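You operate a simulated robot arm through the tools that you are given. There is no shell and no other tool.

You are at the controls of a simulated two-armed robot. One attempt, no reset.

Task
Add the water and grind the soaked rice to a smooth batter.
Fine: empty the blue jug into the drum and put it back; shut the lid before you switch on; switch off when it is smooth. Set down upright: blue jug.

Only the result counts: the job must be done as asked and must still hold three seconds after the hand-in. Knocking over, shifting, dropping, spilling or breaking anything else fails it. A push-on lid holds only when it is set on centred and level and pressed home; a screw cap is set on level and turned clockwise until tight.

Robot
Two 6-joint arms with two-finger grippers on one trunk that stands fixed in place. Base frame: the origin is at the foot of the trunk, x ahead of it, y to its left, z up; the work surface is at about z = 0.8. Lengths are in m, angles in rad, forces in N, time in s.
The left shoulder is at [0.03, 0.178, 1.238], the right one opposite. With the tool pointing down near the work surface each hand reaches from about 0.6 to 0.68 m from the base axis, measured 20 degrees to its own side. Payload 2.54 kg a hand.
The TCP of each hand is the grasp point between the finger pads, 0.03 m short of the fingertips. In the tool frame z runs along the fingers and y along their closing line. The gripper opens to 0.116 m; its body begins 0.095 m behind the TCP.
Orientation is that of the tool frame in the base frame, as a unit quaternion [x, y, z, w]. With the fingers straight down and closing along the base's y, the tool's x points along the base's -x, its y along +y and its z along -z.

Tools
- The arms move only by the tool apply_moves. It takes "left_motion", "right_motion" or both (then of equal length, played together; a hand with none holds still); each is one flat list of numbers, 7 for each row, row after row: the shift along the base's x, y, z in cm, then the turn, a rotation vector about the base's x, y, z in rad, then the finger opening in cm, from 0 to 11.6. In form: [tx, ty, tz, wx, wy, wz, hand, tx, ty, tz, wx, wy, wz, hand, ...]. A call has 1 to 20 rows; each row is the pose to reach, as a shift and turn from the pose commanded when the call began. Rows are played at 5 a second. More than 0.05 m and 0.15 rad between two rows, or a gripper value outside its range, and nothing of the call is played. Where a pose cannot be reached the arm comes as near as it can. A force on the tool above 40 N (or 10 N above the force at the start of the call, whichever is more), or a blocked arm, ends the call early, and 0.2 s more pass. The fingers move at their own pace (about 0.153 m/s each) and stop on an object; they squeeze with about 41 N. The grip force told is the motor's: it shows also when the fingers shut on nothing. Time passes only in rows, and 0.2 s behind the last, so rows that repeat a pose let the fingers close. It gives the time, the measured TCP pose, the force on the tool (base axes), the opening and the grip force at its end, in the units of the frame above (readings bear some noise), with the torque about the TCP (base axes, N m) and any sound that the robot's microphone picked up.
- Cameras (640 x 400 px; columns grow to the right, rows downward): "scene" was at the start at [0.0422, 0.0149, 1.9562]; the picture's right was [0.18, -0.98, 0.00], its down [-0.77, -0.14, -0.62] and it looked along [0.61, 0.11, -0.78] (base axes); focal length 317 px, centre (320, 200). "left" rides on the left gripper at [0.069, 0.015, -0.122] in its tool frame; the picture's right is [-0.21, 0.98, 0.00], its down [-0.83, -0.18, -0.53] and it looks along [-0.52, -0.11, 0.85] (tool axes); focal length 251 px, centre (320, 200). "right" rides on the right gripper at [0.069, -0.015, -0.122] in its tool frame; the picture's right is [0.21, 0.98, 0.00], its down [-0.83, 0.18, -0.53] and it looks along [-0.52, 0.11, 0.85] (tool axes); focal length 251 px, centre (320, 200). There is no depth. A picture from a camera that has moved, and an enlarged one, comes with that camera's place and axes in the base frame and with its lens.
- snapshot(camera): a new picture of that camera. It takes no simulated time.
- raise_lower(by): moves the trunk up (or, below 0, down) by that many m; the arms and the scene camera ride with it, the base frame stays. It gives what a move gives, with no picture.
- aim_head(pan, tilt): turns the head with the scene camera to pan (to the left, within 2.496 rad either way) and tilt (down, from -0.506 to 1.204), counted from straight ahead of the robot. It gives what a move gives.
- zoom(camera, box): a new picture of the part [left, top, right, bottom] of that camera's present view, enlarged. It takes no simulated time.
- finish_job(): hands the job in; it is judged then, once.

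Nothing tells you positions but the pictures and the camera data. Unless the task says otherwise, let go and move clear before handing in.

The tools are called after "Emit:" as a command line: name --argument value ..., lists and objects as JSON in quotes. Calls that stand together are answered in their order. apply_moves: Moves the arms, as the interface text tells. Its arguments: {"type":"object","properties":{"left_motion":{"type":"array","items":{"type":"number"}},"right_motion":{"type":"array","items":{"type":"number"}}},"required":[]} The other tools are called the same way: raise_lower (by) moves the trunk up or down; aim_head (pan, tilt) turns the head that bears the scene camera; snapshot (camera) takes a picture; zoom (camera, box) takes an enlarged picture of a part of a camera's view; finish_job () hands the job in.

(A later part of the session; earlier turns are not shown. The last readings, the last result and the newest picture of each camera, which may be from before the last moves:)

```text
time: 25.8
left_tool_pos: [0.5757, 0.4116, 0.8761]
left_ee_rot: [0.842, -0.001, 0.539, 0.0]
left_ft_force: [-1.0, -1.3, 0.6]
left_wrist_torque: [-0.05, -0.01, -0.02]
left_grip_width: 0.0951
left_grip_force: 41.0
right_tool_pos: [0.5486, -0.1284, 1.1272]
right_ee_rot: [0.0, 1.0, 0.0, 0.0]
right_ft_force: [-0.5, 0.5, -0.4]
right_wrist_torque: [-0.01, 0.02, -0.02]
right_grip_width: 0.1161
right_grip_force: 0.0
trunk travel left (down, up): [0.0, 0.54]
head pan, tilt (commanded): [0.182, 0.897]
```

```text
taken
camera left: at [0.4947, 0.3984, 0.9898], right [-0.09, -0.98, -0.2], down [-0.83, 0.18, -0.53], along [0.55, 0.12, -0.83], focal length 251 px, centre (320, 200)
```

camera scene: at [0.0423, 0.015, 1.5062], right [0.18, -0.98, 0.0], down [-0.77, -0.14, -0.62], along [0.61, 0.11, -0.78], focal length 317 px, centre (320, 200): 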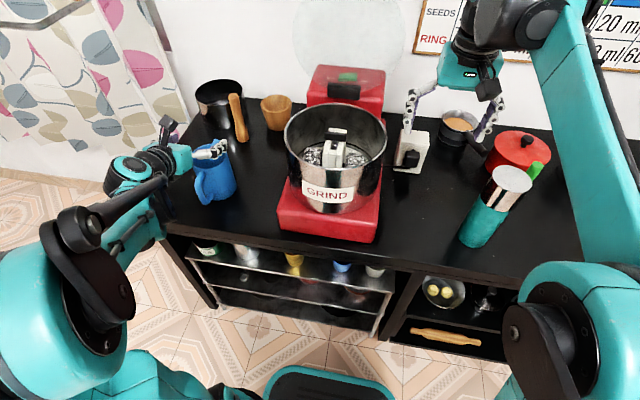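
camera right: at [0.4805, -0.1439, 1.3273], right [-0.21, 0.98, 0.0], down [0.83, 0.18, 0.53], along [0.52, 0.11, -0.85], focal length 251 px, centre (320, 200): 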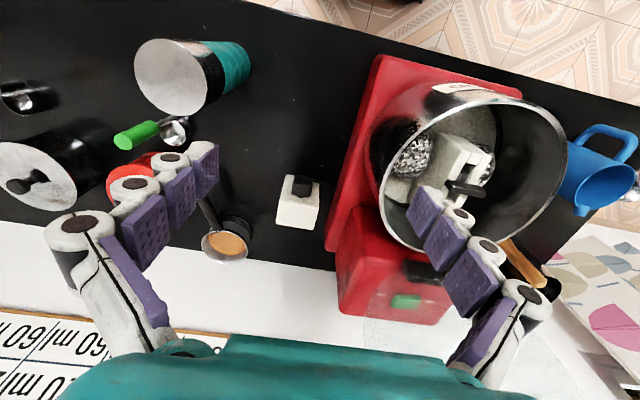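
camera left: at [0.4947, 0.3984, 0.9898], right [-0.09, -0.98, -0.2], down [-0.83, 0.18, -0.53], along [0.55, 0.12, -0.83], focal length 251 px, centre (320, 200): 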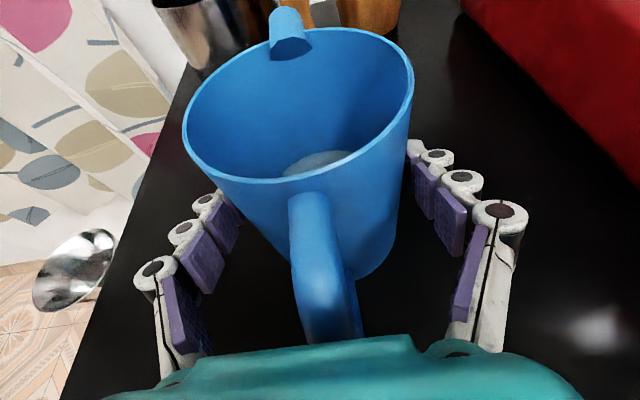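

The jug is held firmly (width 0.095, 41 N). I lift a little to check the hold.

Emit:
apply_moves --left_motion '[0, 0, 0.5, 0, 0, 0, 6, 0, 0, 1.0, 0, 0, 0, 6, 0, 0, 1.5, 0, 0, 0, 6, 0, 0, 2.0, 0, 0, 0, 6]'

Emit:
snapshot --camera "left"

Emit:
zoom --camera "scene" --box '[250, 60, 420, 260]'

Emit:
snapshot --camera "right"

```text
time: 26.8
left_tool_pos: [0.5768, 0.4127, 0.8967]
left_ee_rot: [0.842, -0.001, 0.539, 0.0]
left_ft_force: [0.1, -0.3, -3.2]
left_wrist_torque: [0.04, -0.02, 0.04]
left_grip_width: 0.0948
left_grip_force: 40.8
right_tool_pos: [0.5487, -0.1295, 1.1259]
right_ee_rot: [0.001, 1.0, 0.0, -0.001]
right_ft_force: [-0.5, 0.0, -0.3]
right_wrist_torque: [-0.01, 0.01, 0.0]
right_grip_width: 0.1163
right_grip_force: 0.0
trunk travel left (down, up): [0.0, 0.54]
head pan, tilt (commanded): [0.182, 0.897]
```

```text
taken
camera left: at [0.4953, 0.3997, 1.0103], right [-0.09, -0.98, -0.2], down [-0.83, 0.18, -0.53], along [0.55, 0.11, -0.83], focal length 251 px, centre (320, 200)
```

left: 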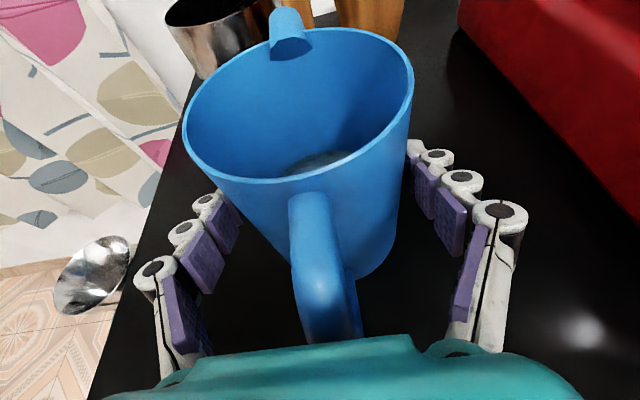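

```text
2.00 times, centred on (335, 160) of scene
camera zoom: at [0.0425, 0.0152, 1.5062], right [0.18, -0.98, 0.0], down [-0.77, -0.14, -0.62], along [0.61, 0.11, -0.78], focal length 634 px, centre (290, 280)
```

zoom: 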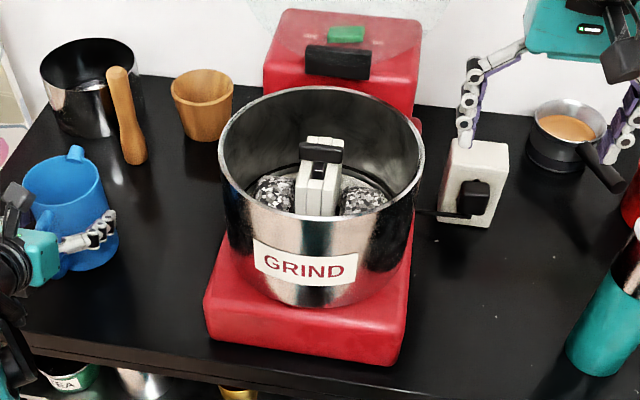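

```text
taken
camera right: at [0.4809, -0.1437, 1.247], right [-0.21, 0.98, 0.0], down [0.83, 0.18, 0.53], along [0.52, 0.11, -0.85], focal length 251 px, centre (320, 200)
```

right: 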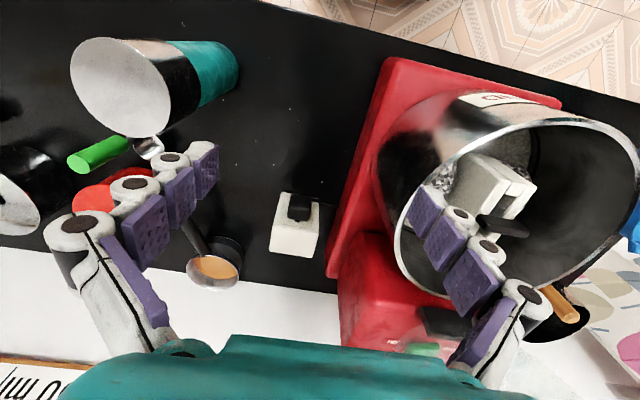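

The jug is held well (about 3 N weight). I raise the trunk 0.12 m, then lift the jug further straight up, keeping it upright.

Emit:
raise_lower --by 0.12

Emit:
apply_moves --left_motion '[0, 0, 2, 0, 0, 0, 6, 0, 0, 4, 0, 0, 0, 6, 0, 0, 6, 0, 0, 0, 6, 0, 0, 8, 0, 0, 0, 6, 0, 0, 10, 0, 0, 0, 6, 0, 0, 12, 0, 0, 0, 6, 0, 0, 14, 0, 0, 0, 6]'

Emit:
snapshot --camera "scene"

Emit:
snapshot --camera "left"

```text
time: 28.3
left_tool_pos: [0.5762, 0.4134, 1.0157]
left_ee_rot: [0.842, 0.0, 0.539, -0.001]
left_ft_force: [-0.3, -0.9, -3.4]
left_wrist_torque: [0.01, -0.04, 0.0]
left_grip_width: 0.095
left_grip_force: 40.9
right_tool_pos: [0.5502, -0.1279, 1.2448]
right_ee_rot: [0.0, 1.0, 0.0, -0.001]
right_ft_force: [0.5, 0.1, -0.4]
right_wrist_torque: [0.02, 0.05, 0.02]
right_grip_width: 0.1159
right_grip_force: 0.1
trunk travel left (down, up): [-0.12, 0.42]
head pan, tilt (commanded): [0.182, 0.897]
```

```text
time: 29.9
left_tool_pos: [0.5774, 0.4128, 1.1558]
left_ee_rot: [0.842, 0.001, 0.54, -0.002]
left_ft_force: [-0.1, -0.6, -3.4]
left_wrist_torque: [0.01, 0.0, -0.01]
left_grip_width: 0.0949
left_grip_force: 41.2
right_tool_pos: [0.5497, -0.1276, 1.2469]
right_ee_rot: [0.0, 1.0, -0.001, 0.0]
right_ft_force: [0.6, 0.4, 0.1]
right_wrist_torque: [0.03, -0.02, 0.01]
right_grip_width: 0.1158
right_grip_force: 0.1
trunk travel left (down, up): [-0.12, 0.42]
head pan, tilt (commanded): [0.182, 0.897]
```

```text
taken
camera scene: at [0.0423, 0.0149, 1.6262], right [0.18, -0.98, 0.0], down [-0.77, -0.14, -0.62], along [0.61, 0.11, -0.78], focal length 317 px, centre (320, 200)
```

scene: 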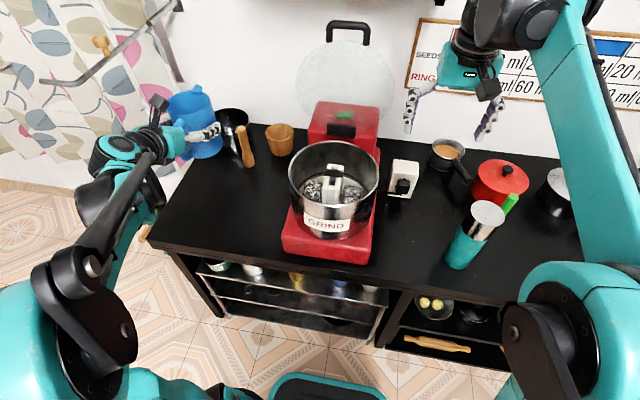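

```text
taken
camera left: at [0.4967, 0.3994, 1.2709], right [-0.09, -0.98, -0.2], down [-0.83, 0.18, -0.53], along [0.55, 0.11, -0.83], focal length 251 px, centre (320, 200)
```

left: 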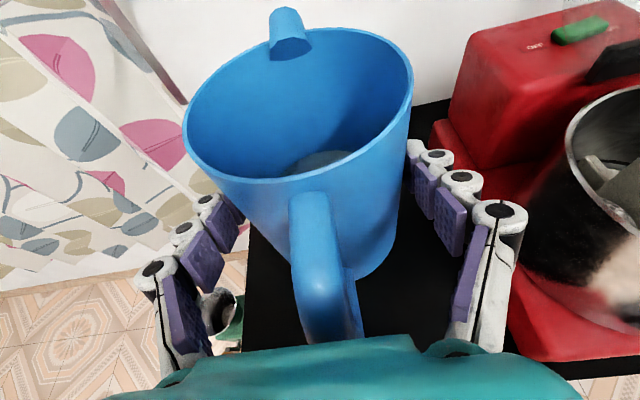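

Now I carry the jug over the drum's left half, yawing it 60° so the spout side faces the drum, staying upright.

Emit:
apply_moves --left_motion '[0.45, -2.1, 0, 0, 0, -0.105, 6, 0.9, -4.2, 0, 0, 0, -0.21, 6, 1.35, -6.3, 0, 0, 0, -0.315, 6, 1.8, -8.4, 0, 0, 0, -0.42, 6, 2.25, -10.5, 0, 0, 0, -0.525, 6, 2.7, -12.6, 0, 0, 0, -0.63, 6, 3.15, -14.7, 0, 0, 0, -0.735, 6]'

Emit:
snapshot --camera "scene"

Emit:
snapshot --camera "left"

```text
time: 31.5
left_tool_pos: [0.6103, 0.2649, 1.1553]
left_ee_rot: [0.786, -0.303, 0.504, 0.193]
left_ft_force: [0.3, -0.5, -3.1]
left_wrist_torque: [-0.04, -0.02, -0.03]
left_grip_width: 0.0952
left_grip_force: 41.3
right_tool_pos: [0.5496, -0.1287, 1.2458]
right_ee_rot: [0.0, 1.0, 0.0, -0.001]
right_ft_force: [-0.5, 0.0, -0.1]
right_wrist_torque: [-0.02, -0.05, 0.02]
right_grip_width: 0.1159
right_grip_force: 0.0
trunk travel left (down, up): [-0.12, 0.42]
head pan, tilt (commanded): [0.182, 0.897]
```

```text
taken
camera scene: at [0.0433, 0.0149, 1.6262], right [0.18, -0.98, 0.0], down [-0.77, -0.14, -0.62], along [0.61, 0.11, -0.78], focal length 317 px, centre (320, 200)
```

scene: 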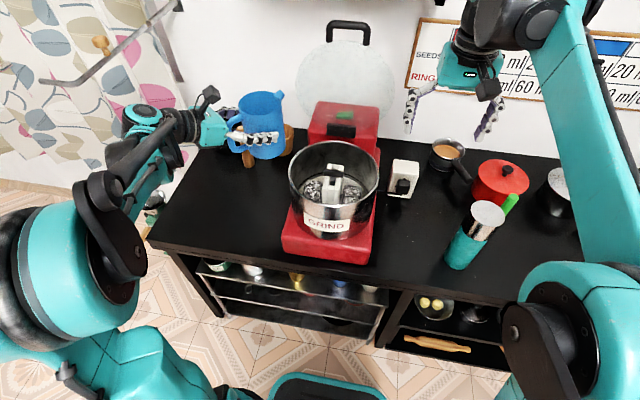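

```text
taken
camera left: at [0.5399, 0.3104, 1.2698], right [-0.72, -0.66, -0.2], down [-0.49, 0.69, -0.53], along [0.48, -0.28, -0.83], focal length 251 px, centre (320, 200)
```

left: 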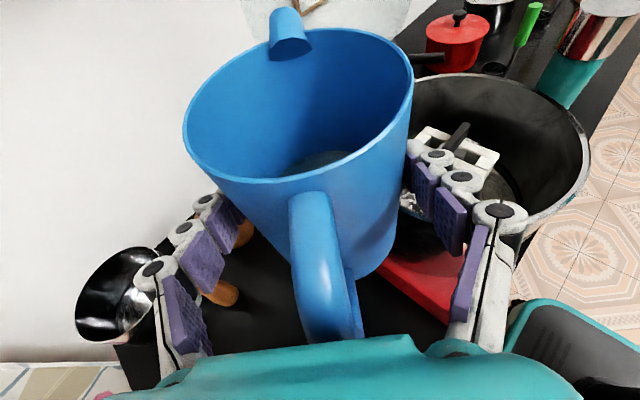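

Emit:
apply_moves --left_motion '[0.4, -2, 0, 0, 0, -0.105, 6, 0.8, -4, 0, 0, 0, -0.21, 6, 1.2, -6, 0, 0, 0, -0.312, 6, 1.2, -7, 0, 0, 0, -0.312, 6]'

Emit:
zoom --camera "scene" --box '[190, 60, 420, 260]'

Emit:
snapshot --camera "left"

Emit:
snapshot --camera "right"

```text
time: 32.5
left_tool_pos: [0.6195, 0.195, 1.1571]
left_ee_rot: [0.728, -0.423, 0.466, 0.27]
left_ft_force: [0.3, -0.2, -3.7]
left_wrist_torque: [-0.01, 0.0, 0.0]
left_grip_width: 0.0949
left_grip_force: 41.2
right_tool_pos: [0.5482, -0.1281, 1.2483]
right_ee_rot: [0.0, 1.0, 0.0, 0.0]
right_ft_force: [-0.7, -0.2, -0.7]
right_wrist_torque: [0.02, -0.04, 0.01]
right_grip_width: 0.1158
right_grip_force: 0.1
trunk travel left (down, up): [-0.12, 0.42]
head pan, tilt (commanded): [0.182, 0.897]
```

```text
2.00 times, centred on (305, 160) of scene
camera zoom: at [0.0419, 0.0146, 1.6262], right [0.18, -0.98, 0.0], down [-0.77, -0.14, -0.62], along [0.61, 0.11, -0.78], focal length 634 px, centre (350, 280)
```

zoom: 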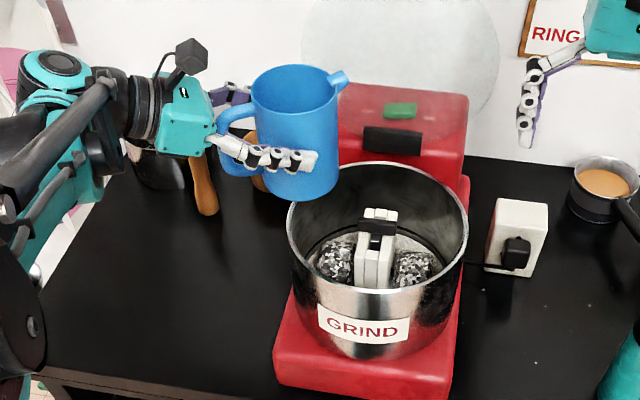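

```text
taken
camera left: at [0.5664, 0.2606, 1.271], right [-0.89, -0.41, -0.2], down [-0.26, 0.81, -0.53], along [0.37, -0.42, -0.83], focal length 251 px, centre (320, 200)
```

left: 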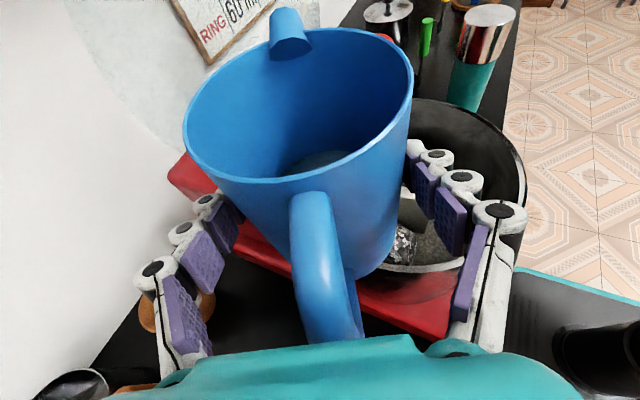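

```text
taken
camera right: at [0.4804, -0.1441, 1.3672], right [-0.21, 0.98, 0.0], down [0.83, 0.18, 0.53], along [0.52, 0.11, -0.85], focal length 251 px, centre (320, 200)
```

right: 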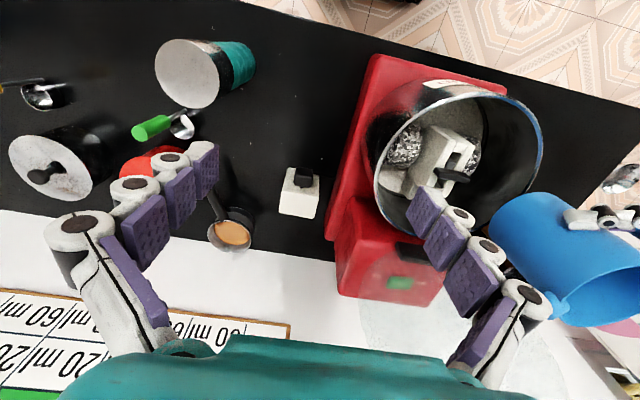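

The jug is over the drum's left-rear part with its bottom clear of the rim. I tilt to about 45° about the lip, then check before pouring further.

Emit:
apply_moves --left_motion '[0.17, 0.63, 0, 0.1445, -0.0387, 0, 6, 0.3, 1.13, 0.16, 0.289, -0.0774, 0, 6, 0.4, 1.48, 0.3, 0.4335, -0.1161, 0, 6, 0.45, 1.68, 0.28, 0.578, -0.1548, 0, 6, 0.46, 1.72, 0, 0.676, -0.181, 0, 6, 0.46, 1.7, -0.16, 0.773, -0.207, 0, 6]'

Emit:
zoom --camera "scene" --box '[190, 60, 420, 260]'

Emit:
snapshot --camera "left"

Emit:
snapshot --camera "right"

```text
time: 33.9
left_tool_pos: [0.6241, 0.2126, 1.1549]
left_ee_rot: [0.725, -0.592, 0.345, -0.069]
left_ft_force: [0.5, 0.1, -3.4]
left_wrist_torque: [-0.02, 0.02, 0.03]
left_grip_width: 0.095
left_grip_force: 41.0
right_tool_pos: [0.5495, -0.1285, 1.246]
right_ee_rot: [0.0, 1.0, -0.001, 0.0]
right_ft_force: [0.5, -0.2, 0.5]
right_wrist_torque: [-0.03, 0.0, -0.04]
right_grip_width: 0.1159
right_grip_force: 0.1
trunk travel left (down, up): [-0.12, 0.42]
head pan, tilt (commanded): [0.182, 0.897]
```

```text
2.00 times, centred on (305, 160) of scene
camera zoom: at [0.0422, 0.0144, 1.6262], right [0.18, -0.98, 0.0], down [-0.77, -0.14, -0.62], along [0.61, 0.11, -0.78], focal length 634 px, centre (350, 280)
```

zoom: 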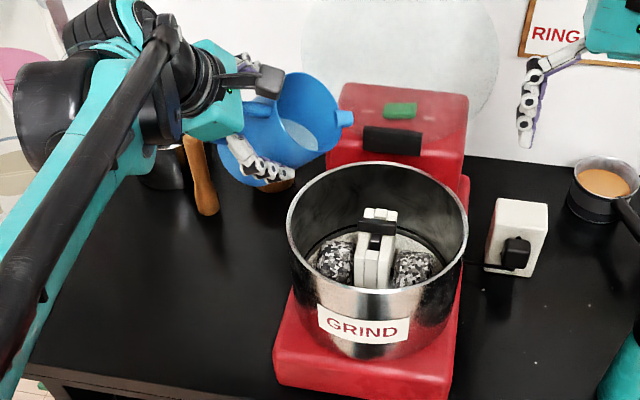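

```text
taken
camera left: at [0.5461, 0.1847, 1.2684], right [-0.81, -0.09, -0.59], down [-0.21, 0.97, 0.15], along [0.55, 0.25, -0.8], focal length 251 px, centre (320, 200)
```

left: 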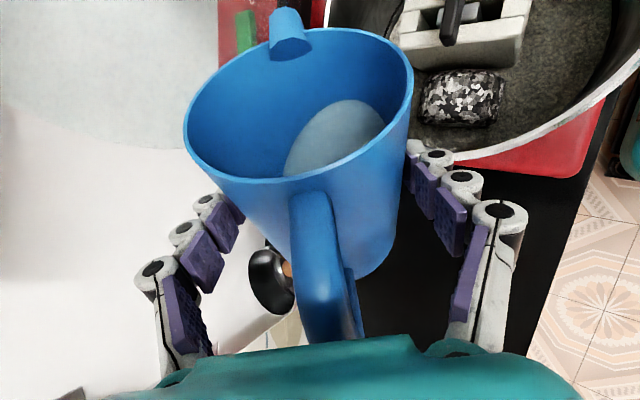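

```text
taken
camera right: at [0.4806, -0.1443, 1.367], right [-0.21, 0.98, 0.0], down [0.83, 0.18, 0.53], along [0.52, 0.11, -0.85], focal length 251 px, centre (320, 200)
```

right: 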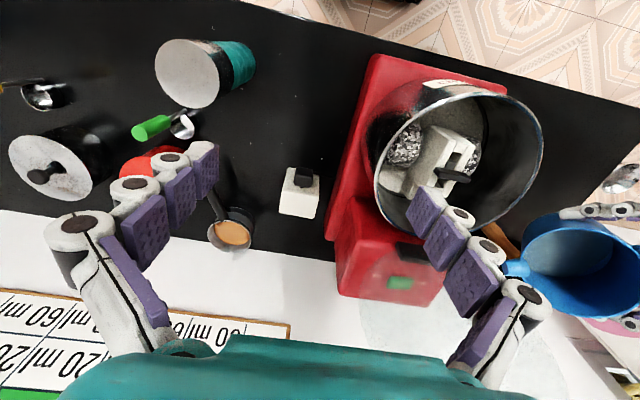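

The tilt is going as planned; water stands level in the jug, still below the lip, and lip and spout are both well inside the drum. I tilt on to about 75°.

Emit:
apply_moves --left_motion '[-0.03, -0.1, -0.27, 0.0966, -0.0259, 0, 6, -0.07, -0.26, -0.56, 0.1932, -0.0518, 0, 6, -0.13, -0.5, -0.57, 0.2898, -0.0777, 0, 6, -0.21, -0.8, -0.3, 0.3864, -0.1036, 0, 6, -0.31, -1.16, 0, 0.483, -0.1295, 0, 6]'

Emit:
zoom --camera "scene" --box '[190, 60, 420, 260]'

Emit:
snapshot --camera "left"

Emit:
zoom --camera "right" --box '[340, 50, 640, 350]'

```text
time: 35.1
left_tool_pos: [0.6221, 0.2018, 1.1537]
left_ee_rot: [0.664, -0.651, 0.239, -0.278]
left_ft_force: [0.9, -1.1, -3.9]
left_wrist_torque: [-0.07, 0.03, 0.02]
left_grip_width: 0.0949
left_grip_force: 40.8
right_tool_pos: [0.5474, -0.1288, 1.2467]
right_ee_rot: [0.0, 1.0, 0.0, 0.0]
right_ft_force: [0.4, 0.0, -0.4]
right_wrist_torque: [0.01, -0.04, -0.02]
right_grip_width: 0.116
right_grip_force: 0.1
trunk travel left (down, up): [-0.12, 0.42]
head pan, tilt (commanded): [0.182, 0.897]
```

```text
2.00 times, centred on (305, 160) of scene
camera zoom: at [0.0423, 0.0145, 1.6262], right [0.18, -0.98, 0.0], down [-0.77, -0.14, -0.62], along [0.61, 0.11, -0.78], focal length 634 px, centre (350, 280)
```

zoom: 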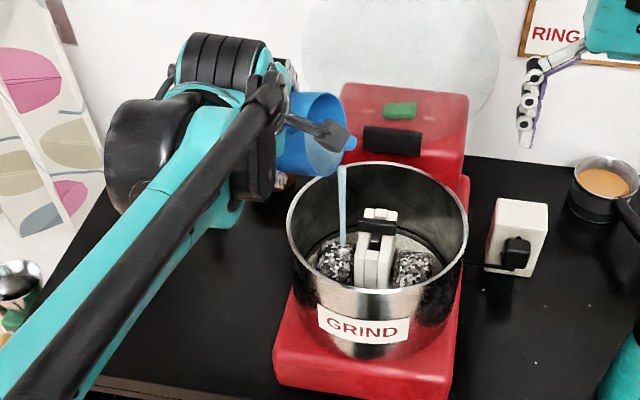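

```text
taken
camera left: at [0.5311, 0.1272, 1.231], right [-0.72, 0.22, -0.66], down [-0.26, 0.79, 0.55], along [0.64, 0.57, -0.52], focal length 251 px, centre (320, 200)
```

left: 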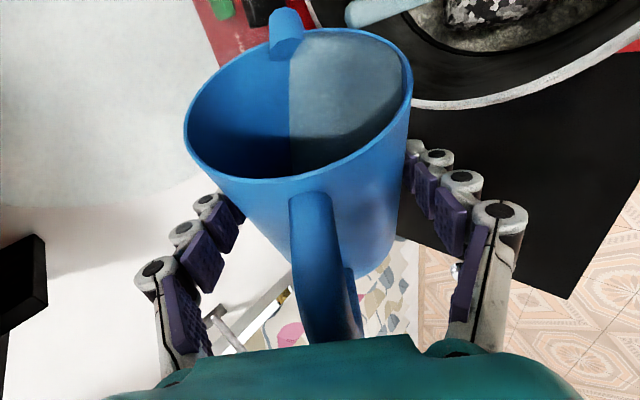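

```text
1.33 times, centred on (490, 200) of right
camera zoom: at [0.4808, -0.1442, 1.367], right [-0.21, 0.98, 0.0], down [0.83, 0.18, 0.53], along [0.52, 0.11, -0.85], focal length 335 px, centre (93, 200)
```

zoom: 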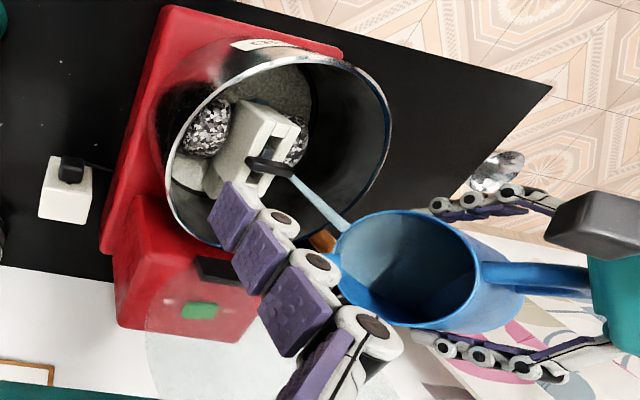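

Water is streaming from the lip cleanly into the drum. I continue the tilt slowly past horizontal.

Emit:
apply_moves --left_motion '[0, 0, 0, 0, 0, 0, 6, 0, 0, 0, 0, 0, 0, 6, -0.11, -0.42, 0.3, 0.0966, -0.0259, 0, 6, -0.11, -0.42, 0.3, 0.0966, -0.0259, 0, 6, -0.24, -0.9, 0.66, 0.1932, -0.0518, 0, 6, -0.24, -0.9, 0.66, 0.1932, -0.0518, 0, 6, -0.38, -1.43, 1.15, 0.2898, -0.0777, 0, 6, -0.38, -1.43, 1.15, 0.2898, -0.0777, 0, 6, -0.54, -2.0, 1.59, 0.3864, -0.1036, 0, 6, -0.54, -2.0, 1.59, 0.3864, -0.1036, 0, 6]'

Emit:
zoom --camera "scene" --box '[190, 60, 420, 260]'

Emit:
snapshot --camera "left"

Emit:
zoom --camera "right" --box '[340, 50, 640, 350]'

```text
time: 37.3
left_tool_pos: [0.6176, 0.1823, 1.1707]
left_ee_rot: [-0.586, 0.67, -0.144, 0.433]
left_ft_force: [0.0, -1.1, -1.7]
left_wrist_torque: [-0.03, -0.02, -0.01]
left_grip_width: 0.0949
left_grip_force: 40.6
right_tool_pos: [0.5482, -0.1287, 1.2454]
right_ee_rot: [0.0, 1.0, 0.0, 0.0]
right_ft_force: [0.7, 0.9, -0.6]
right_wrist_torque: [-0.02, 0.03, 0.03]
right_grip_width: 0.1156
right_grip_force: 0.1
trunk travel left (down, up): [-0.12, 0.42]
head pan, tilt (commanded): [0.182, 0.897]
```

```text
2.00 times, centred on (305, 160) of scene
camera zoom: at [0.0425, 0.0156, 1.6262], right [0.18, -0.98, 0.0], down [-0.77, -0.14, -0.62], along [0.61, 0.11, -0.78], focal length 634 px, centre (350, 280)
```

zoom: 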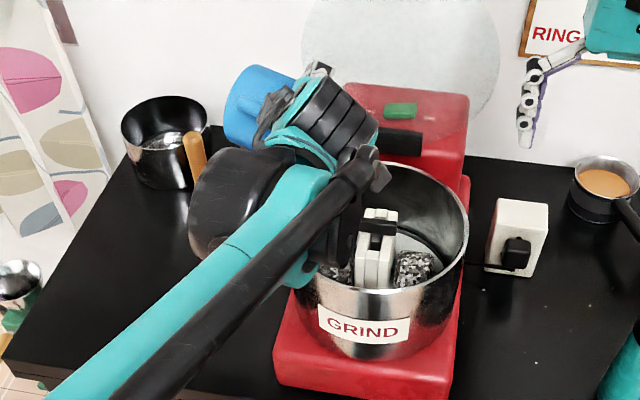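

```text
taken
camera left: at [0.5201, 0.0869, 1.2027], right [-0.66, 0.46, -0.6], down [-0.33, 0.53, 0.78], along [0.68, 0.71, -0.2], focal length 251 px, centre (320, 200)
```

left: 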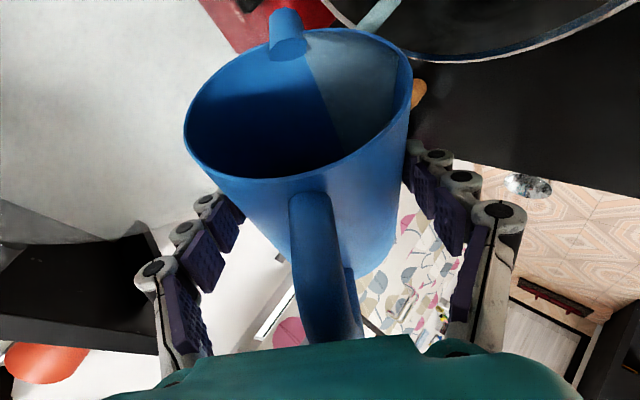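

```text
1.33 times, centred on (490, 200) of right
camera zoom: at [0.4809, -0.1433, 1.367], right [-0.21, 0.98, 0.0], down [0.83, 0.18, 0.53], along [0.52, 0.11, -0.85], focal length 335 px, centre (93, 200)
```

zoom: 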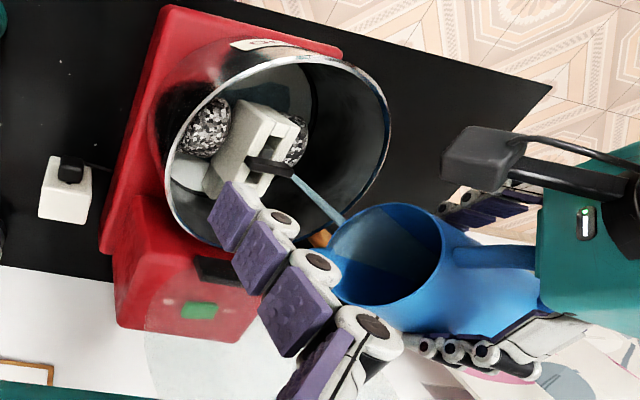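

Emit:
apply_moves --left_motion '[-0.08, -0.3, 0.19, 0.0483, -0.0129, 0, 6, -0.16, -0.61, 0.37, 0.0966, -0.0259, 0, 6, -0.16, -0.61, 0.37, 0.0966, -0.0259, 0, 6, -0.33, -1.25, 0.68, 0.1932, -0.0518, 0, 6, -0.33, -1.25, 0.68, 0.1932, -0.0518, 0, 6, -0.51, -1.92, 0.92, 0.2898, -0.0777, 0, 6, -0.51, -1.92, 0.92, 0.2898, -0.0777, 0, 6, -0.51, -1.92, 0.92, 0.2898, -0.0777, 0, 6, -0.51, -1.92, 0.92, 0.2898, -0.0777, 0, 6]'

Emit:
snapshot --camera "left"

Emit:
zoom --camera "right" --box '[340, 50, 640, 350]'

```text
time: 39.3
left_tool_pos: [0.6122, 0.1625, 1.1791]
left_ee_rot: [-0.51, 0.667, -0.069, 0.538]
left_ft_force: [0.7, -0.4, -1.3]
left_wrist_torque: [-0.03, -0.02, -0.04]
left_grip_width: 0.0951
left_grip_force: 41.1
right_tool_pos: [0.5485, -0.1284, 1.246]
right_ee_rot: [0.0, 1.0, 0.0, -0.001]
right_ft_force: [-0.7, 0.3, 0.3]
right_wrist_torque: [0.01, 0.01, 0.0]
right_grip_width: 0.116
right_grip_force: 0.1
trunk travel left (down, up): [-0.12, 0.42]
head pan, tilt (commanded): [0.182, 0.897]
```

```text
taken
camera left: at [0.5138, 0.0631, 1.1753], right [-0.61, 0.62, -0.49], down [-0.4, 0.29, 0.87], along [0.68, 0.73, 0.06], focal length 251 px, centre (320, 200)
```

left: 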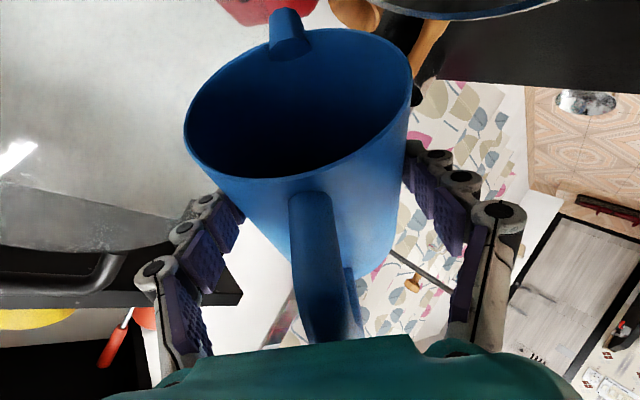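

```text
1.33 times, centred on (490, 200) of right
camera zoom: at [0.4807, -0.1437, 1.3671], right [-0.21, 0.98, 0.0], down [0.83, 0.18, 0.53], along [0.52, 0.11, -0.85], focal length 335 px, centre (93, 200)
```

zoom: 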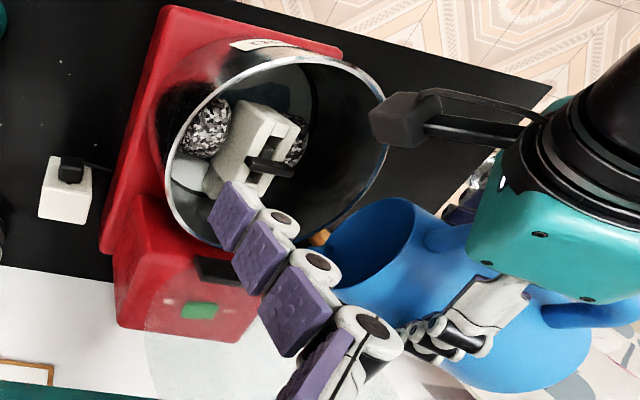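

Emit:
zoom --camera "left" --box '[170, 0, 430, 200]'

Emit:
zoom --camera "right" --box '[370, 70, 500, 200]'

```text
2.00 times, centred on (300, 100) of left
camera zoom: at [0.5138, 0.0631, 1.1753], right [-0.61, 0.62, -0.49], down [-0.4, 0.29, 0.87], along [0.68, 0.73, 0.06], focal length 503 px, centre (360, 400)
```

zoom: 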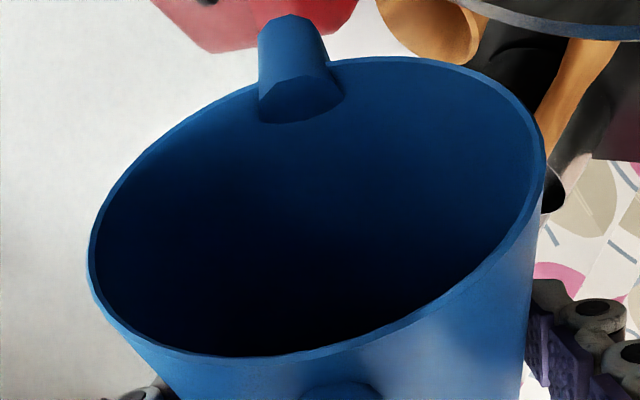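

```text
3.08 times, centred on (435, 135) of right
camera zoom: at [0.4807, -0.1437, 1.3671], right [-0.21, 0.98, 0.0], down [0.83, 0.18, 0.53], along [0.52, 0.11, -0.85], focal length 774 px, centre (-34, 400)
```

zoom: 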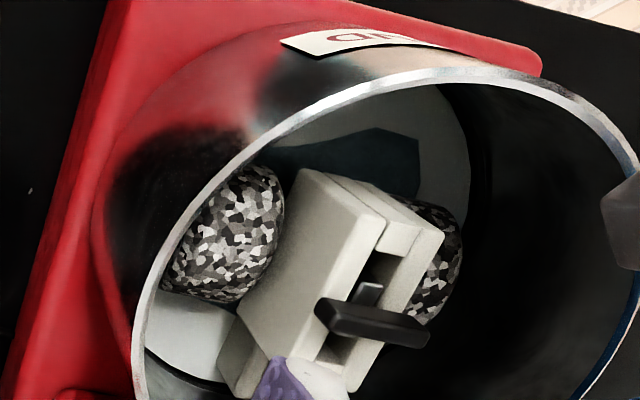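

The jug looks empty and the stream has stopped. I'll tip it slightly further for a second to drain the last drops, then return to this pose.

Emit:
apply_moves --left_motion '[-0.19, -0.7, 0.17, 0.0966, -0.0259, 0, 6, -0.19, -0.7, 0.17, 0.0966, -0.0259, 0, 6, -0.19, -0.7, 0.17, 0.0966, -0.0259, 0, 6, -0.19, -0.7, 0.17, 0.0966, -0.0259, 0, 6, -0.19, -0.7, 0.17, 0.0966, -0.0259, 0, 6, 0, 0, 0, 0, 0, 0, 6]'

Emit:
apply_moves --left_motion '[0.25, 0.92, -0.38, -0.1352, 0.0363, 0, 6, 0.48, 1.78, -0.85, -0.2705, 0.0725, 0, 6, 0.7, 2.59, -1.45, -0.4057, 0.1088, 0, 6, 0.89, 3.3, -2.04, -0.541, 0.145, 0, 6, 1.05, 3.92, -2.51, -0.6762, 0.1813, 0, 6, 1.18, 4.39, -2.5, -0.8114, 0.2176, 0, 6, 1.28, 4.78, -2.5, -0.9467, 0.2538, 0, 6, 1.34, 5.0, -2.3, -1.0819, 0.2901, 0, 6, 1.36, 5.09, -2.2, -1.2172, 0.3263, 0, 6, 1.35, 5.06, -2.07, -1.3524, 0.3626, 0, 6, 1.3, 4.87, -2.05, -1.4876, 0.3989, 0, 6, 1.21, 4.55, -2.05, -1.6229, 0.4351, 0, 6, 1.1, 4.13, -2.05, -1.7581, 0.4714, 0, 6, 0.97, 3.63, -2.1, -1.874, 0.5025, 0, 6, 0.9, 3.38, -2.1, -1.932, 0.518, 0, 6]'

Emit:
snapshot --camera "left"

Emit:
snapshot --camera "scene"

Emit:
zoom --camera "right" --box '[340, 50, 640, 350]'

```text
time: 40.7
left_tool_pos: [0.6111, 0.1633, 1.179]
left_ee_rot: [-0.511, 0.667, -0.069, 0.538]
left_ft_force: [0.3, -0.1, -2.5]
left_wrist_torque: [-0.03, -0.02, -0.03]
left_grip_width: 0.0946
left_grip_force: 41.5
right_tool_pos: [0.5496, -0.128, 1.2462]
right_ee_rot: [0.0, 1.0, 0.0, 0.0]
right_ft_force: [0.2, -0.3, 1.2]
right_wrist_torque: [0.0, -0.01, 0.0]
right_grip_width: 0.1161
right_grip_force: 0.0
trunk travel left (down, up): [-0.12, 0.42]
head pan, tilt (commanded): [0.182, 0.897]
```

```text
time: 43.9
left_tool_pos: [0.6203, 0.1956, 1.1582]
left_ee_rot: [0.728, -0.422, 0.467, 0.271]
left_ft_force: [-0.1, -0.3, -1.9]
left_wrist_torque: [-0.02, 0.0, 0.0]
left_grip_width: 0.0948
left_grip_force: 41.1
right_tool_pos: [0.5494, -0.1277, 1.2465]
right_ee_rot: [0.001, 1.0, 0.0, 0.001]
right_ft_force: [0.2, -0.2, 0.1]
right_wrist_torque: [-0.03, 0.03, 0.0]
right_grip_width: 0.116
right_grip_force: 0.1
trunk travel left (down, up): [-0.12, 0.42]
head pan, tilt (commanded): [0.182, 0.897]
```

```text
taken
camera left: at [0.5672, 0.2616, 1.2729], right [-0.89, -0.41, -0.19], down [-0.26, 0.81, -0.53], along [0.37, -0.42, -0.83], focal length 251 px, centre (320, 200)
```

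left: 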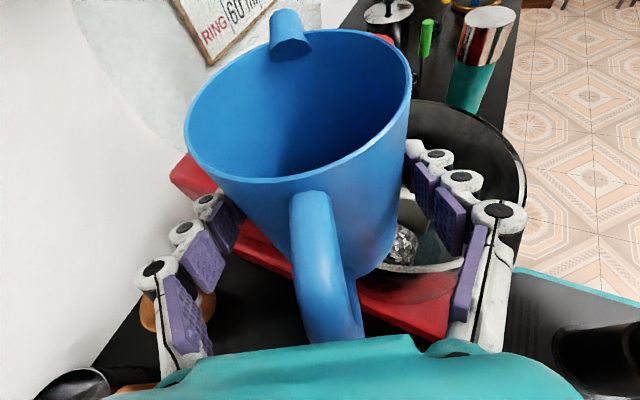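

```text
taken
camera scene: at [0.0425, 0.015, 1.6262], right [0.18, -0.98, 0.0], down [-0.77, -0.14, -0.62], along [0.61, 0.11, -0.78], focal length 317 px, centre (320, 200)
```

scene: 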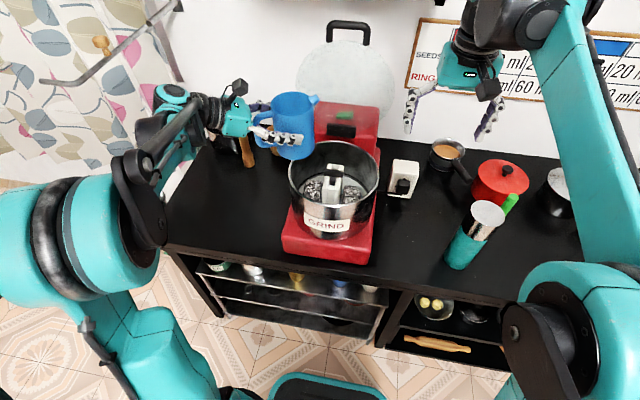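

```text
1.33 times, centred on (490, 200) of right
camera zoom: at [0.4809, -0.1438, 1.367], right [-0.21, 0.98, 0.0], down [0.83, 0.18, 0.53], along [0.52, 0.11, -0.85], focal length 335 px, centre (93, 200)
```

zoom: 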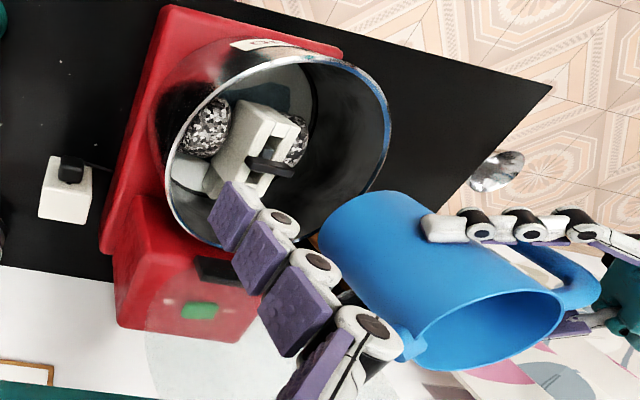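

The jug is empty. I carry it back above its original spot, undoing the yaw.

Emit:
apply_moves --left_motion '[-0.2, 2.1, 0, 0, 0, 0.05, 6, -0.6, 4.3, 0, 0, 0, 0.155, 6, -1.0, 6.5, 0, 0, 0, 0.26, 6, -1.5, 8.7, 0, 0, 0, 0.37, 6, -2.0, 10.9, 0, 0, 0, 0.49, 6, -2.5, 13.1, 0, 0, 0, 0.61, 6, -3.0, 15.3, 0, 0, 0, 0.73, 6, -3.5, 17.5, 0, 0, 0, 0.85, 6, -4.0, 19.7, 0, 0, 0, 0.95, 6, -4.35, 21.7, 0, 0, 0, 1.047, 6]'

Emit:
snapshot --camera "left"

Emit:
snapshot --camera "scene"

```text
time: 46.1
left_tool_pos: [0.577, 0.4132, 1.1577]
left_ee_rot: [0.842, 0.0, 0.54, 0.0]
left_ft_force: [-0.6, 0.4, -0.4]
left_wrist_torque: [-0.06, 0.0, 0.0]
left_grip_width: 0.0947
left_grip_force: 40.9
right_tool_pos: [0.5486, -0.1299, 1.245]
right_ee_rot: [-0.001, 1.0, 0.0, 0.0]
right_ft_force: [0.1, 0.0, -0.2]
right_wrist_torque: [0.02, -0.02, -0.01]
right_grip_width: 0.116
right_grip_force: 0.0
trunk travel left (down, up): [-0.12, 0.42]
head pan, tilt (commanded): [0.182, 0.897]
```

```text
taken
camera left: at [0.4947, 0.3995, 1.2731], right [-0.09, -0.98, -0.2], down [-0.83, 0.18, -0.53], along [0.55, 0.12, -0.83], focal length 251 px, centre (320, 200)
```

left: 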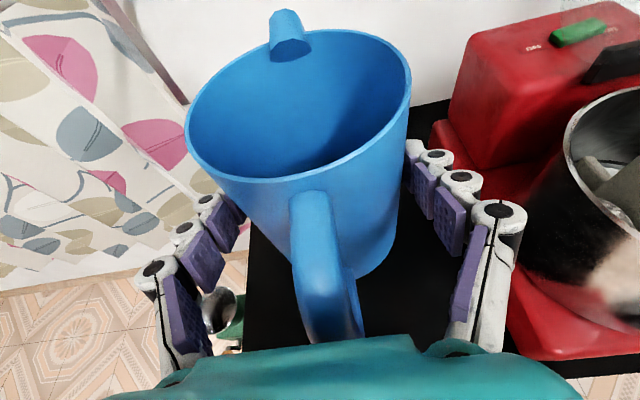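

```text
taken
camera scene: at [0.042, 0.0149, 1.6262], right [0.18, -0.98, 0.0], down [-0.77, -0.14, -0.62], along [0.61, 0.11, -0.78], focal length 317 px, centre (320, 200)
```

scene: 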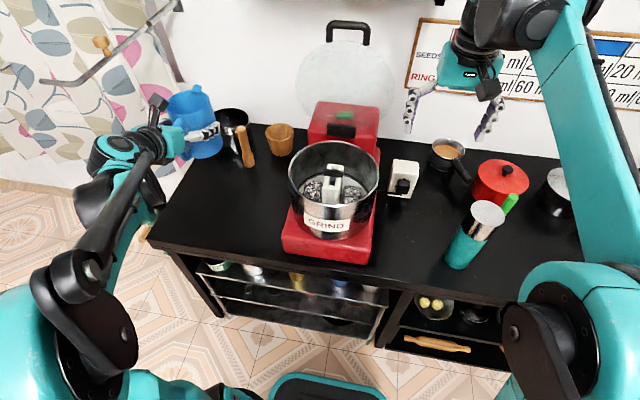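

Emit:
apply_moves --left_motion '[0, 0, -2, 0, 0, 0, 6, 0, 0, -4, 0, 0, 0, 6, 0, 0, -6, 0, 0, 0, 6, 0, 0, -8, 0, 0, 0, 6, 0, 0, -10, 0, 0, 0, 6, 0, 0, -12, 0, 0, 0, 6, 0, 0, -14, 0, 0, 0, 6]'

Emit:
raise_lower --by -0.12

Emit:
snapshot --camera "left"

Emit:
zoom --camera "scene" --box '[120, 100, 300, 240]'

```text
time: 47.7
left_tool_pos: [0.5759, 0.4129, 1.0177]
left_ee_rot: [0.842, 0.0, 0.54, 0.0]
left_ft_force: [-0.4, 0.2, -1.9]
left_wrist_torque: [0.02, -0.02, 0.0]
left_grip_width: 0.0945
left_grip_force: 40.6
right_tool_pos: [0.5496, -0.1275, 1.2458]
right_ee_rot: [0.0, 1.0, 0.0, 0.0]
right_ft_force: [0.2, 0.2, 0.3]
right_wrist_torque: [0.0, 0.03, 0.01]
right_grip_width: 0.1158
right_grip_force: 0.1
trunk travel left (down, up): [-0.12, 0.42]
head pan, tilt (commanded): [0.182, 0.897]
```

```text
time: 49.2
left_tool_pos: [0.5776, 0.4136, 0.8989]
left_ee_rot: [0.842, -0.001, 0.539, 0.0]
left_ft_force: [0.0, -0.5, -0.4]
left_wrist_torque: [0.02, 0.02, 0.0]
left_grip_width: 0.0949
left_grip_force: 41.1
right_tool_pos: [0.5493, -0.1279, 1.126]
right_ee_rot: [0.0, 1.0, 0.0, 0.0]
right_ft_force: [0.7, 0.1, 0.2]
right_wrist_torque: [-0.01, 0.01, 0.0]
right_grip_width: 0.1163
right_grip_force: 0.2
trunk travel left (down, up): [0.0, 0.54]
head pan, tilt (commanded): [0.182, 0.897]
```

```text
taken
camera left: at [0.4944, 0.3996, 1.0133], right [-0.09, -0.98, -0.2], down [-0.83, 0.18, -0.53], along [0.55, 0.11, -0.83], focal length 251 px, centre (320, 200)
```

left: 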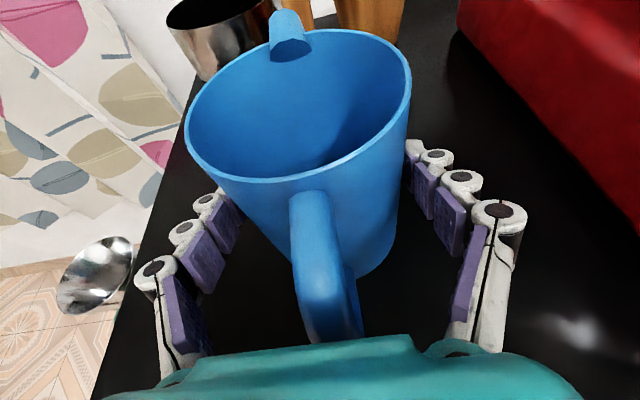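

```text
2.86 times, centred on (210, 170) of scene
camera zoom: at [0.0421, 0.0149, 1.5064], right [0.18, -0.98, 0.0], down [-0.77, -0.14, -0.62], along [0.61, 0.11, -0.78], focal length 906 px, centre (634, 286)
```

zoom: 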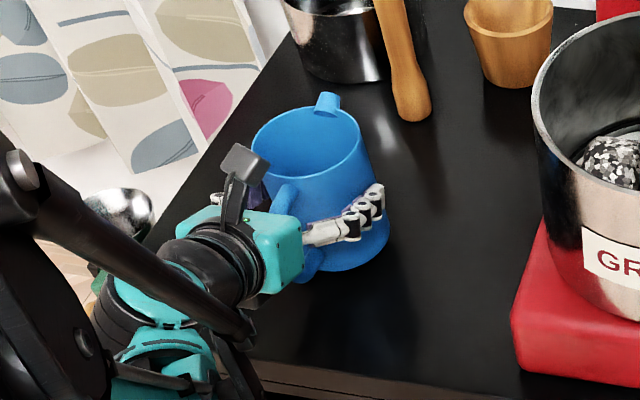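

Emit:
apply_moves --left_motion '[0, 0, -0.8, 0, 0, 0, 6, 0, 0, -1.5, 0, 0, 0, 6, 0, 0, -1.9, 0, 0, 0, 6, 0, 0, -2.1, 0, 0, 0, 6, 0, 0, -2.25, 0, 0, 0, 6, 0, 0, -2.25, 0, 0, 0, 6]'

Emit:
zoom --camera "scene" --box '[120, 100, 300, 240]'

```text
time: 50.6
left_tool_pos: [0.5752, 0.4135, 0.876]
left_ee_rot: [0.842, 0.0, 0.539, -0.001]
left_ft_force: [1.1, 0.8, 4.9]
left_wrist_torque: [0.32, -0.16, -0.01]
left_grip_width: 0.0946
left_grip_force: 41.3
right_tool_pos: [0.5501, -0.1288, 1.1258]
right_ee_rot: [0.0, 1.0, 0.0, 0.0]
right_ft_force: [0.0, 0.0, 0.0]
right_wrist_torque: [0.04, 0.0, 0.0]
right_grip_width: 0.1159
right_grip_force: 0.1
trunk travel left (down, up): [0.0, 0.54]
head pan, tilt (commanded): [0.182, 0.897]
```

```text
2.86 times, centred on (210, 170) of scene
camera zoom: at [0.0419, 0.0147, 1.5063], right [0.18, -0.98, 0.0], down [-0.77, -0.14, -0.62], along [0.61, 0.11, -0.78], focal length 906 px, centre (634, 286)
```

zoom: 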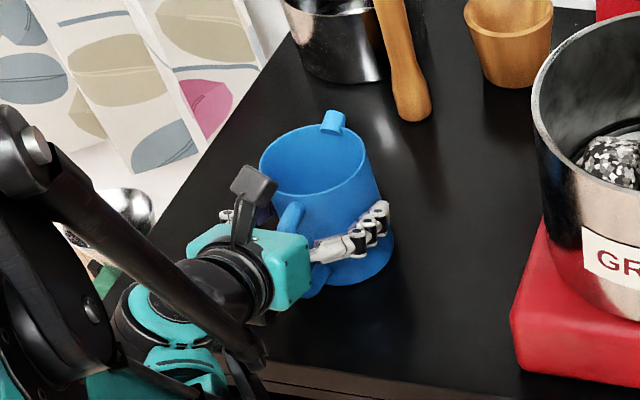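

The jug is resting on the counter again (contact force ~5 N). I release it and back the hand straight up.

Emit:
apply_moves --left_motion '[0, 0, 0, 0, 0, 0, 9.4, 0, 0, 0, 0, 0, 0, 10, 0, 0, 0, 0, 0, 0, 11, 0, 0, 0, 0, 0, 0, 11.6, 0, 0, 0, 0, 0, 0, 11.6]'

Emit:
snapshot --camera "left"

Emit:
zoom --camera "scene" --box '[120, 100, 300, 240]'

```text
time: 51.8
left_tool_pos: [0.5757, 0.4132, 0.8773]
left_ee_rot: [0.842, -0.001, 0.539, 0.0]
left_ft_force: [0.3, -0.1, 0.1]
left_wrist_torque: [-0.03, 0.04, 0.0]
left_grip_width: 0.1161
left_grip_force: 0.1
right_tool_pos: [0.5487, -0.1279, 1.126]
right_ee_rot: [0.0, 1.0, 0.0, 0.0]
right_ft_force: [-0.9, -0.2, -0.3]
right_wrist_torque: [-0.01, 0.0, -0.01]
right_grip_width: 0.116
right_grip_force: 0.0
trunk travel left (down, up): [0.0, 0.54]
head pan, tilt (commanded): [0.182, 0.897]
```

```text
taken
camera left: at [0.494, 0.3995, 0.991], right [-0.09, -0.98, -0.2], down [-0.83, 0.18, -0.53], along [0.55, 0.11, -0.83], focal length 251 px, centre (320, 200)
```

left: 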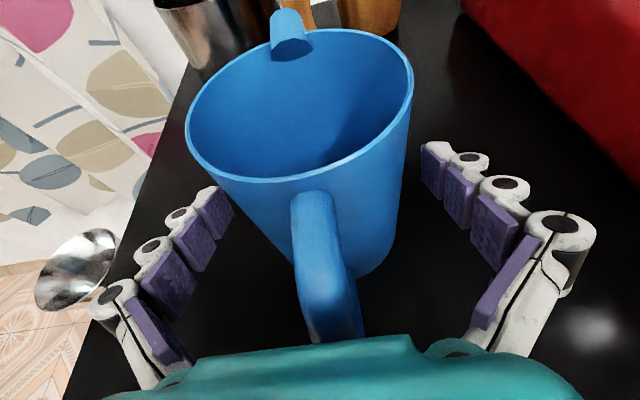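

```text
2.86 times, centred on (210, 170) of scene
camera zoom: at [0.0422, 0.0149, 1.5062], right [0.18, -0.98, 0.0], down [-0.77, -0.14, -0.62], along [0.61, 0.11, -0.78], focal length 906 px, centre (634, 286)
```

zoom: 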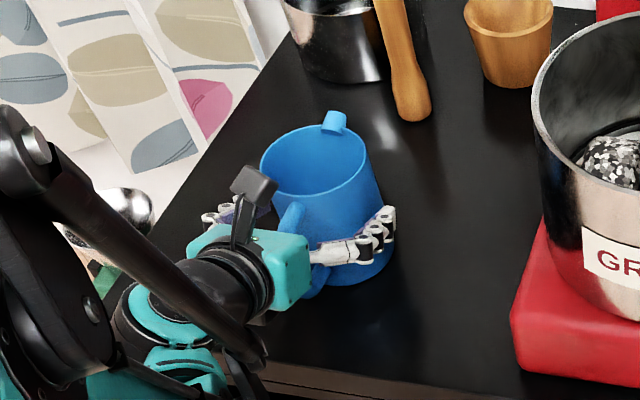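

Emit:
apply_moves --left_motion '[0, -0.05, 1.5, 0, 0, 0, 11.6, 0, -0.05, 3, 0, 0, 0, 11.6, 0, -0.05, 5, 0, 0, 0, 11.6, 0, -0.05, 8, 0, 0, 0, 11.6, 0, 0, 11, 0, 0, 0, 11.6, 0, 0, 14, 0, 0, 0, 11.6, 0, 0, 17, 0, 0, 0, 11.6, 0, 0, 20, 0, 0, 0, 11.6]'

Emit:
snapshot --camera "left"

Emit:
snapshot --camera "scene"

```text
time: 53.6
left_tool_pos: [0.5747, 0.412, 1.0766]
left_ee_rot: [0.842, 0.0, 0.539, -0.001]
left_ft_force: [-0.3, -0.5, -0.1]
left_wrist_torque: [0.0, -0.01, -0.03]
left_grip_width: 0.1161
left_grip_force: 0.1
right_tool_pos: [0.5491, -0.128, 1.1266]
right_ee_rot: [-0.001, 1.0, 0.001, 0.0]
right_ft_force: [-0.1, -0.1, -0.5]
right_wrist_torque: [0.02, 0.01, 0.02]
right_grip_width: 0.1161
right_grip_force: 0.1
trunk travel left (down, up): [0.0, 0.54]
head pan, tilt (commanded): [0.182, 0.897]
```

```text
taken
camera left: at [0.494, 0.3987, 1.1913], right [-0.09, -0.98, -0.2], down [-0.83, 0.18, -0.53], along [0.55, 0.11, -0.83], focal length 251 px, centre (320, 200)
```

left: 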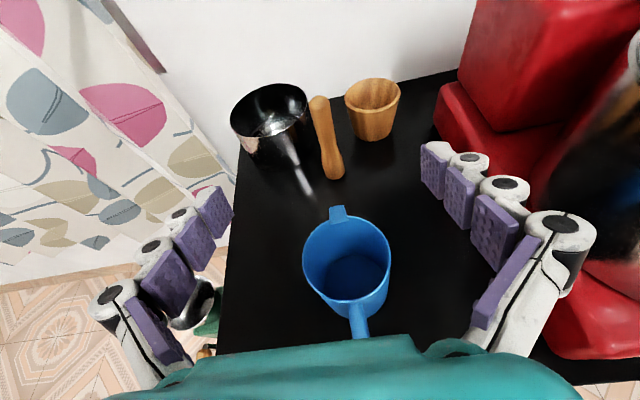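

```text
taken
camera scene: at [0.0419, 0.0146, 1.5062], right [0.18, -0.98, 0.0], down [-0.77, -0.14, -0.62], along [0.61, 0.11, -0.78], focal length 317 px, centre (320, 200)
```

scene: 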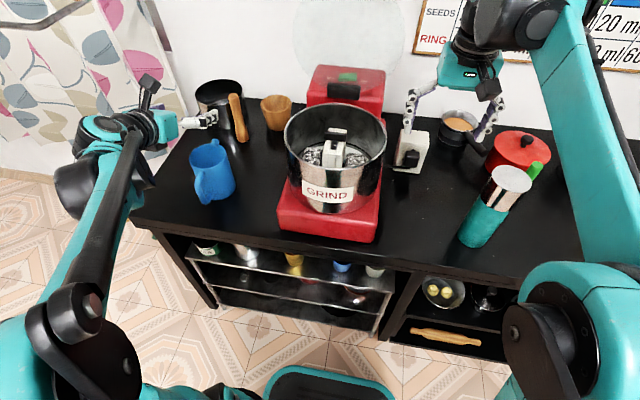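

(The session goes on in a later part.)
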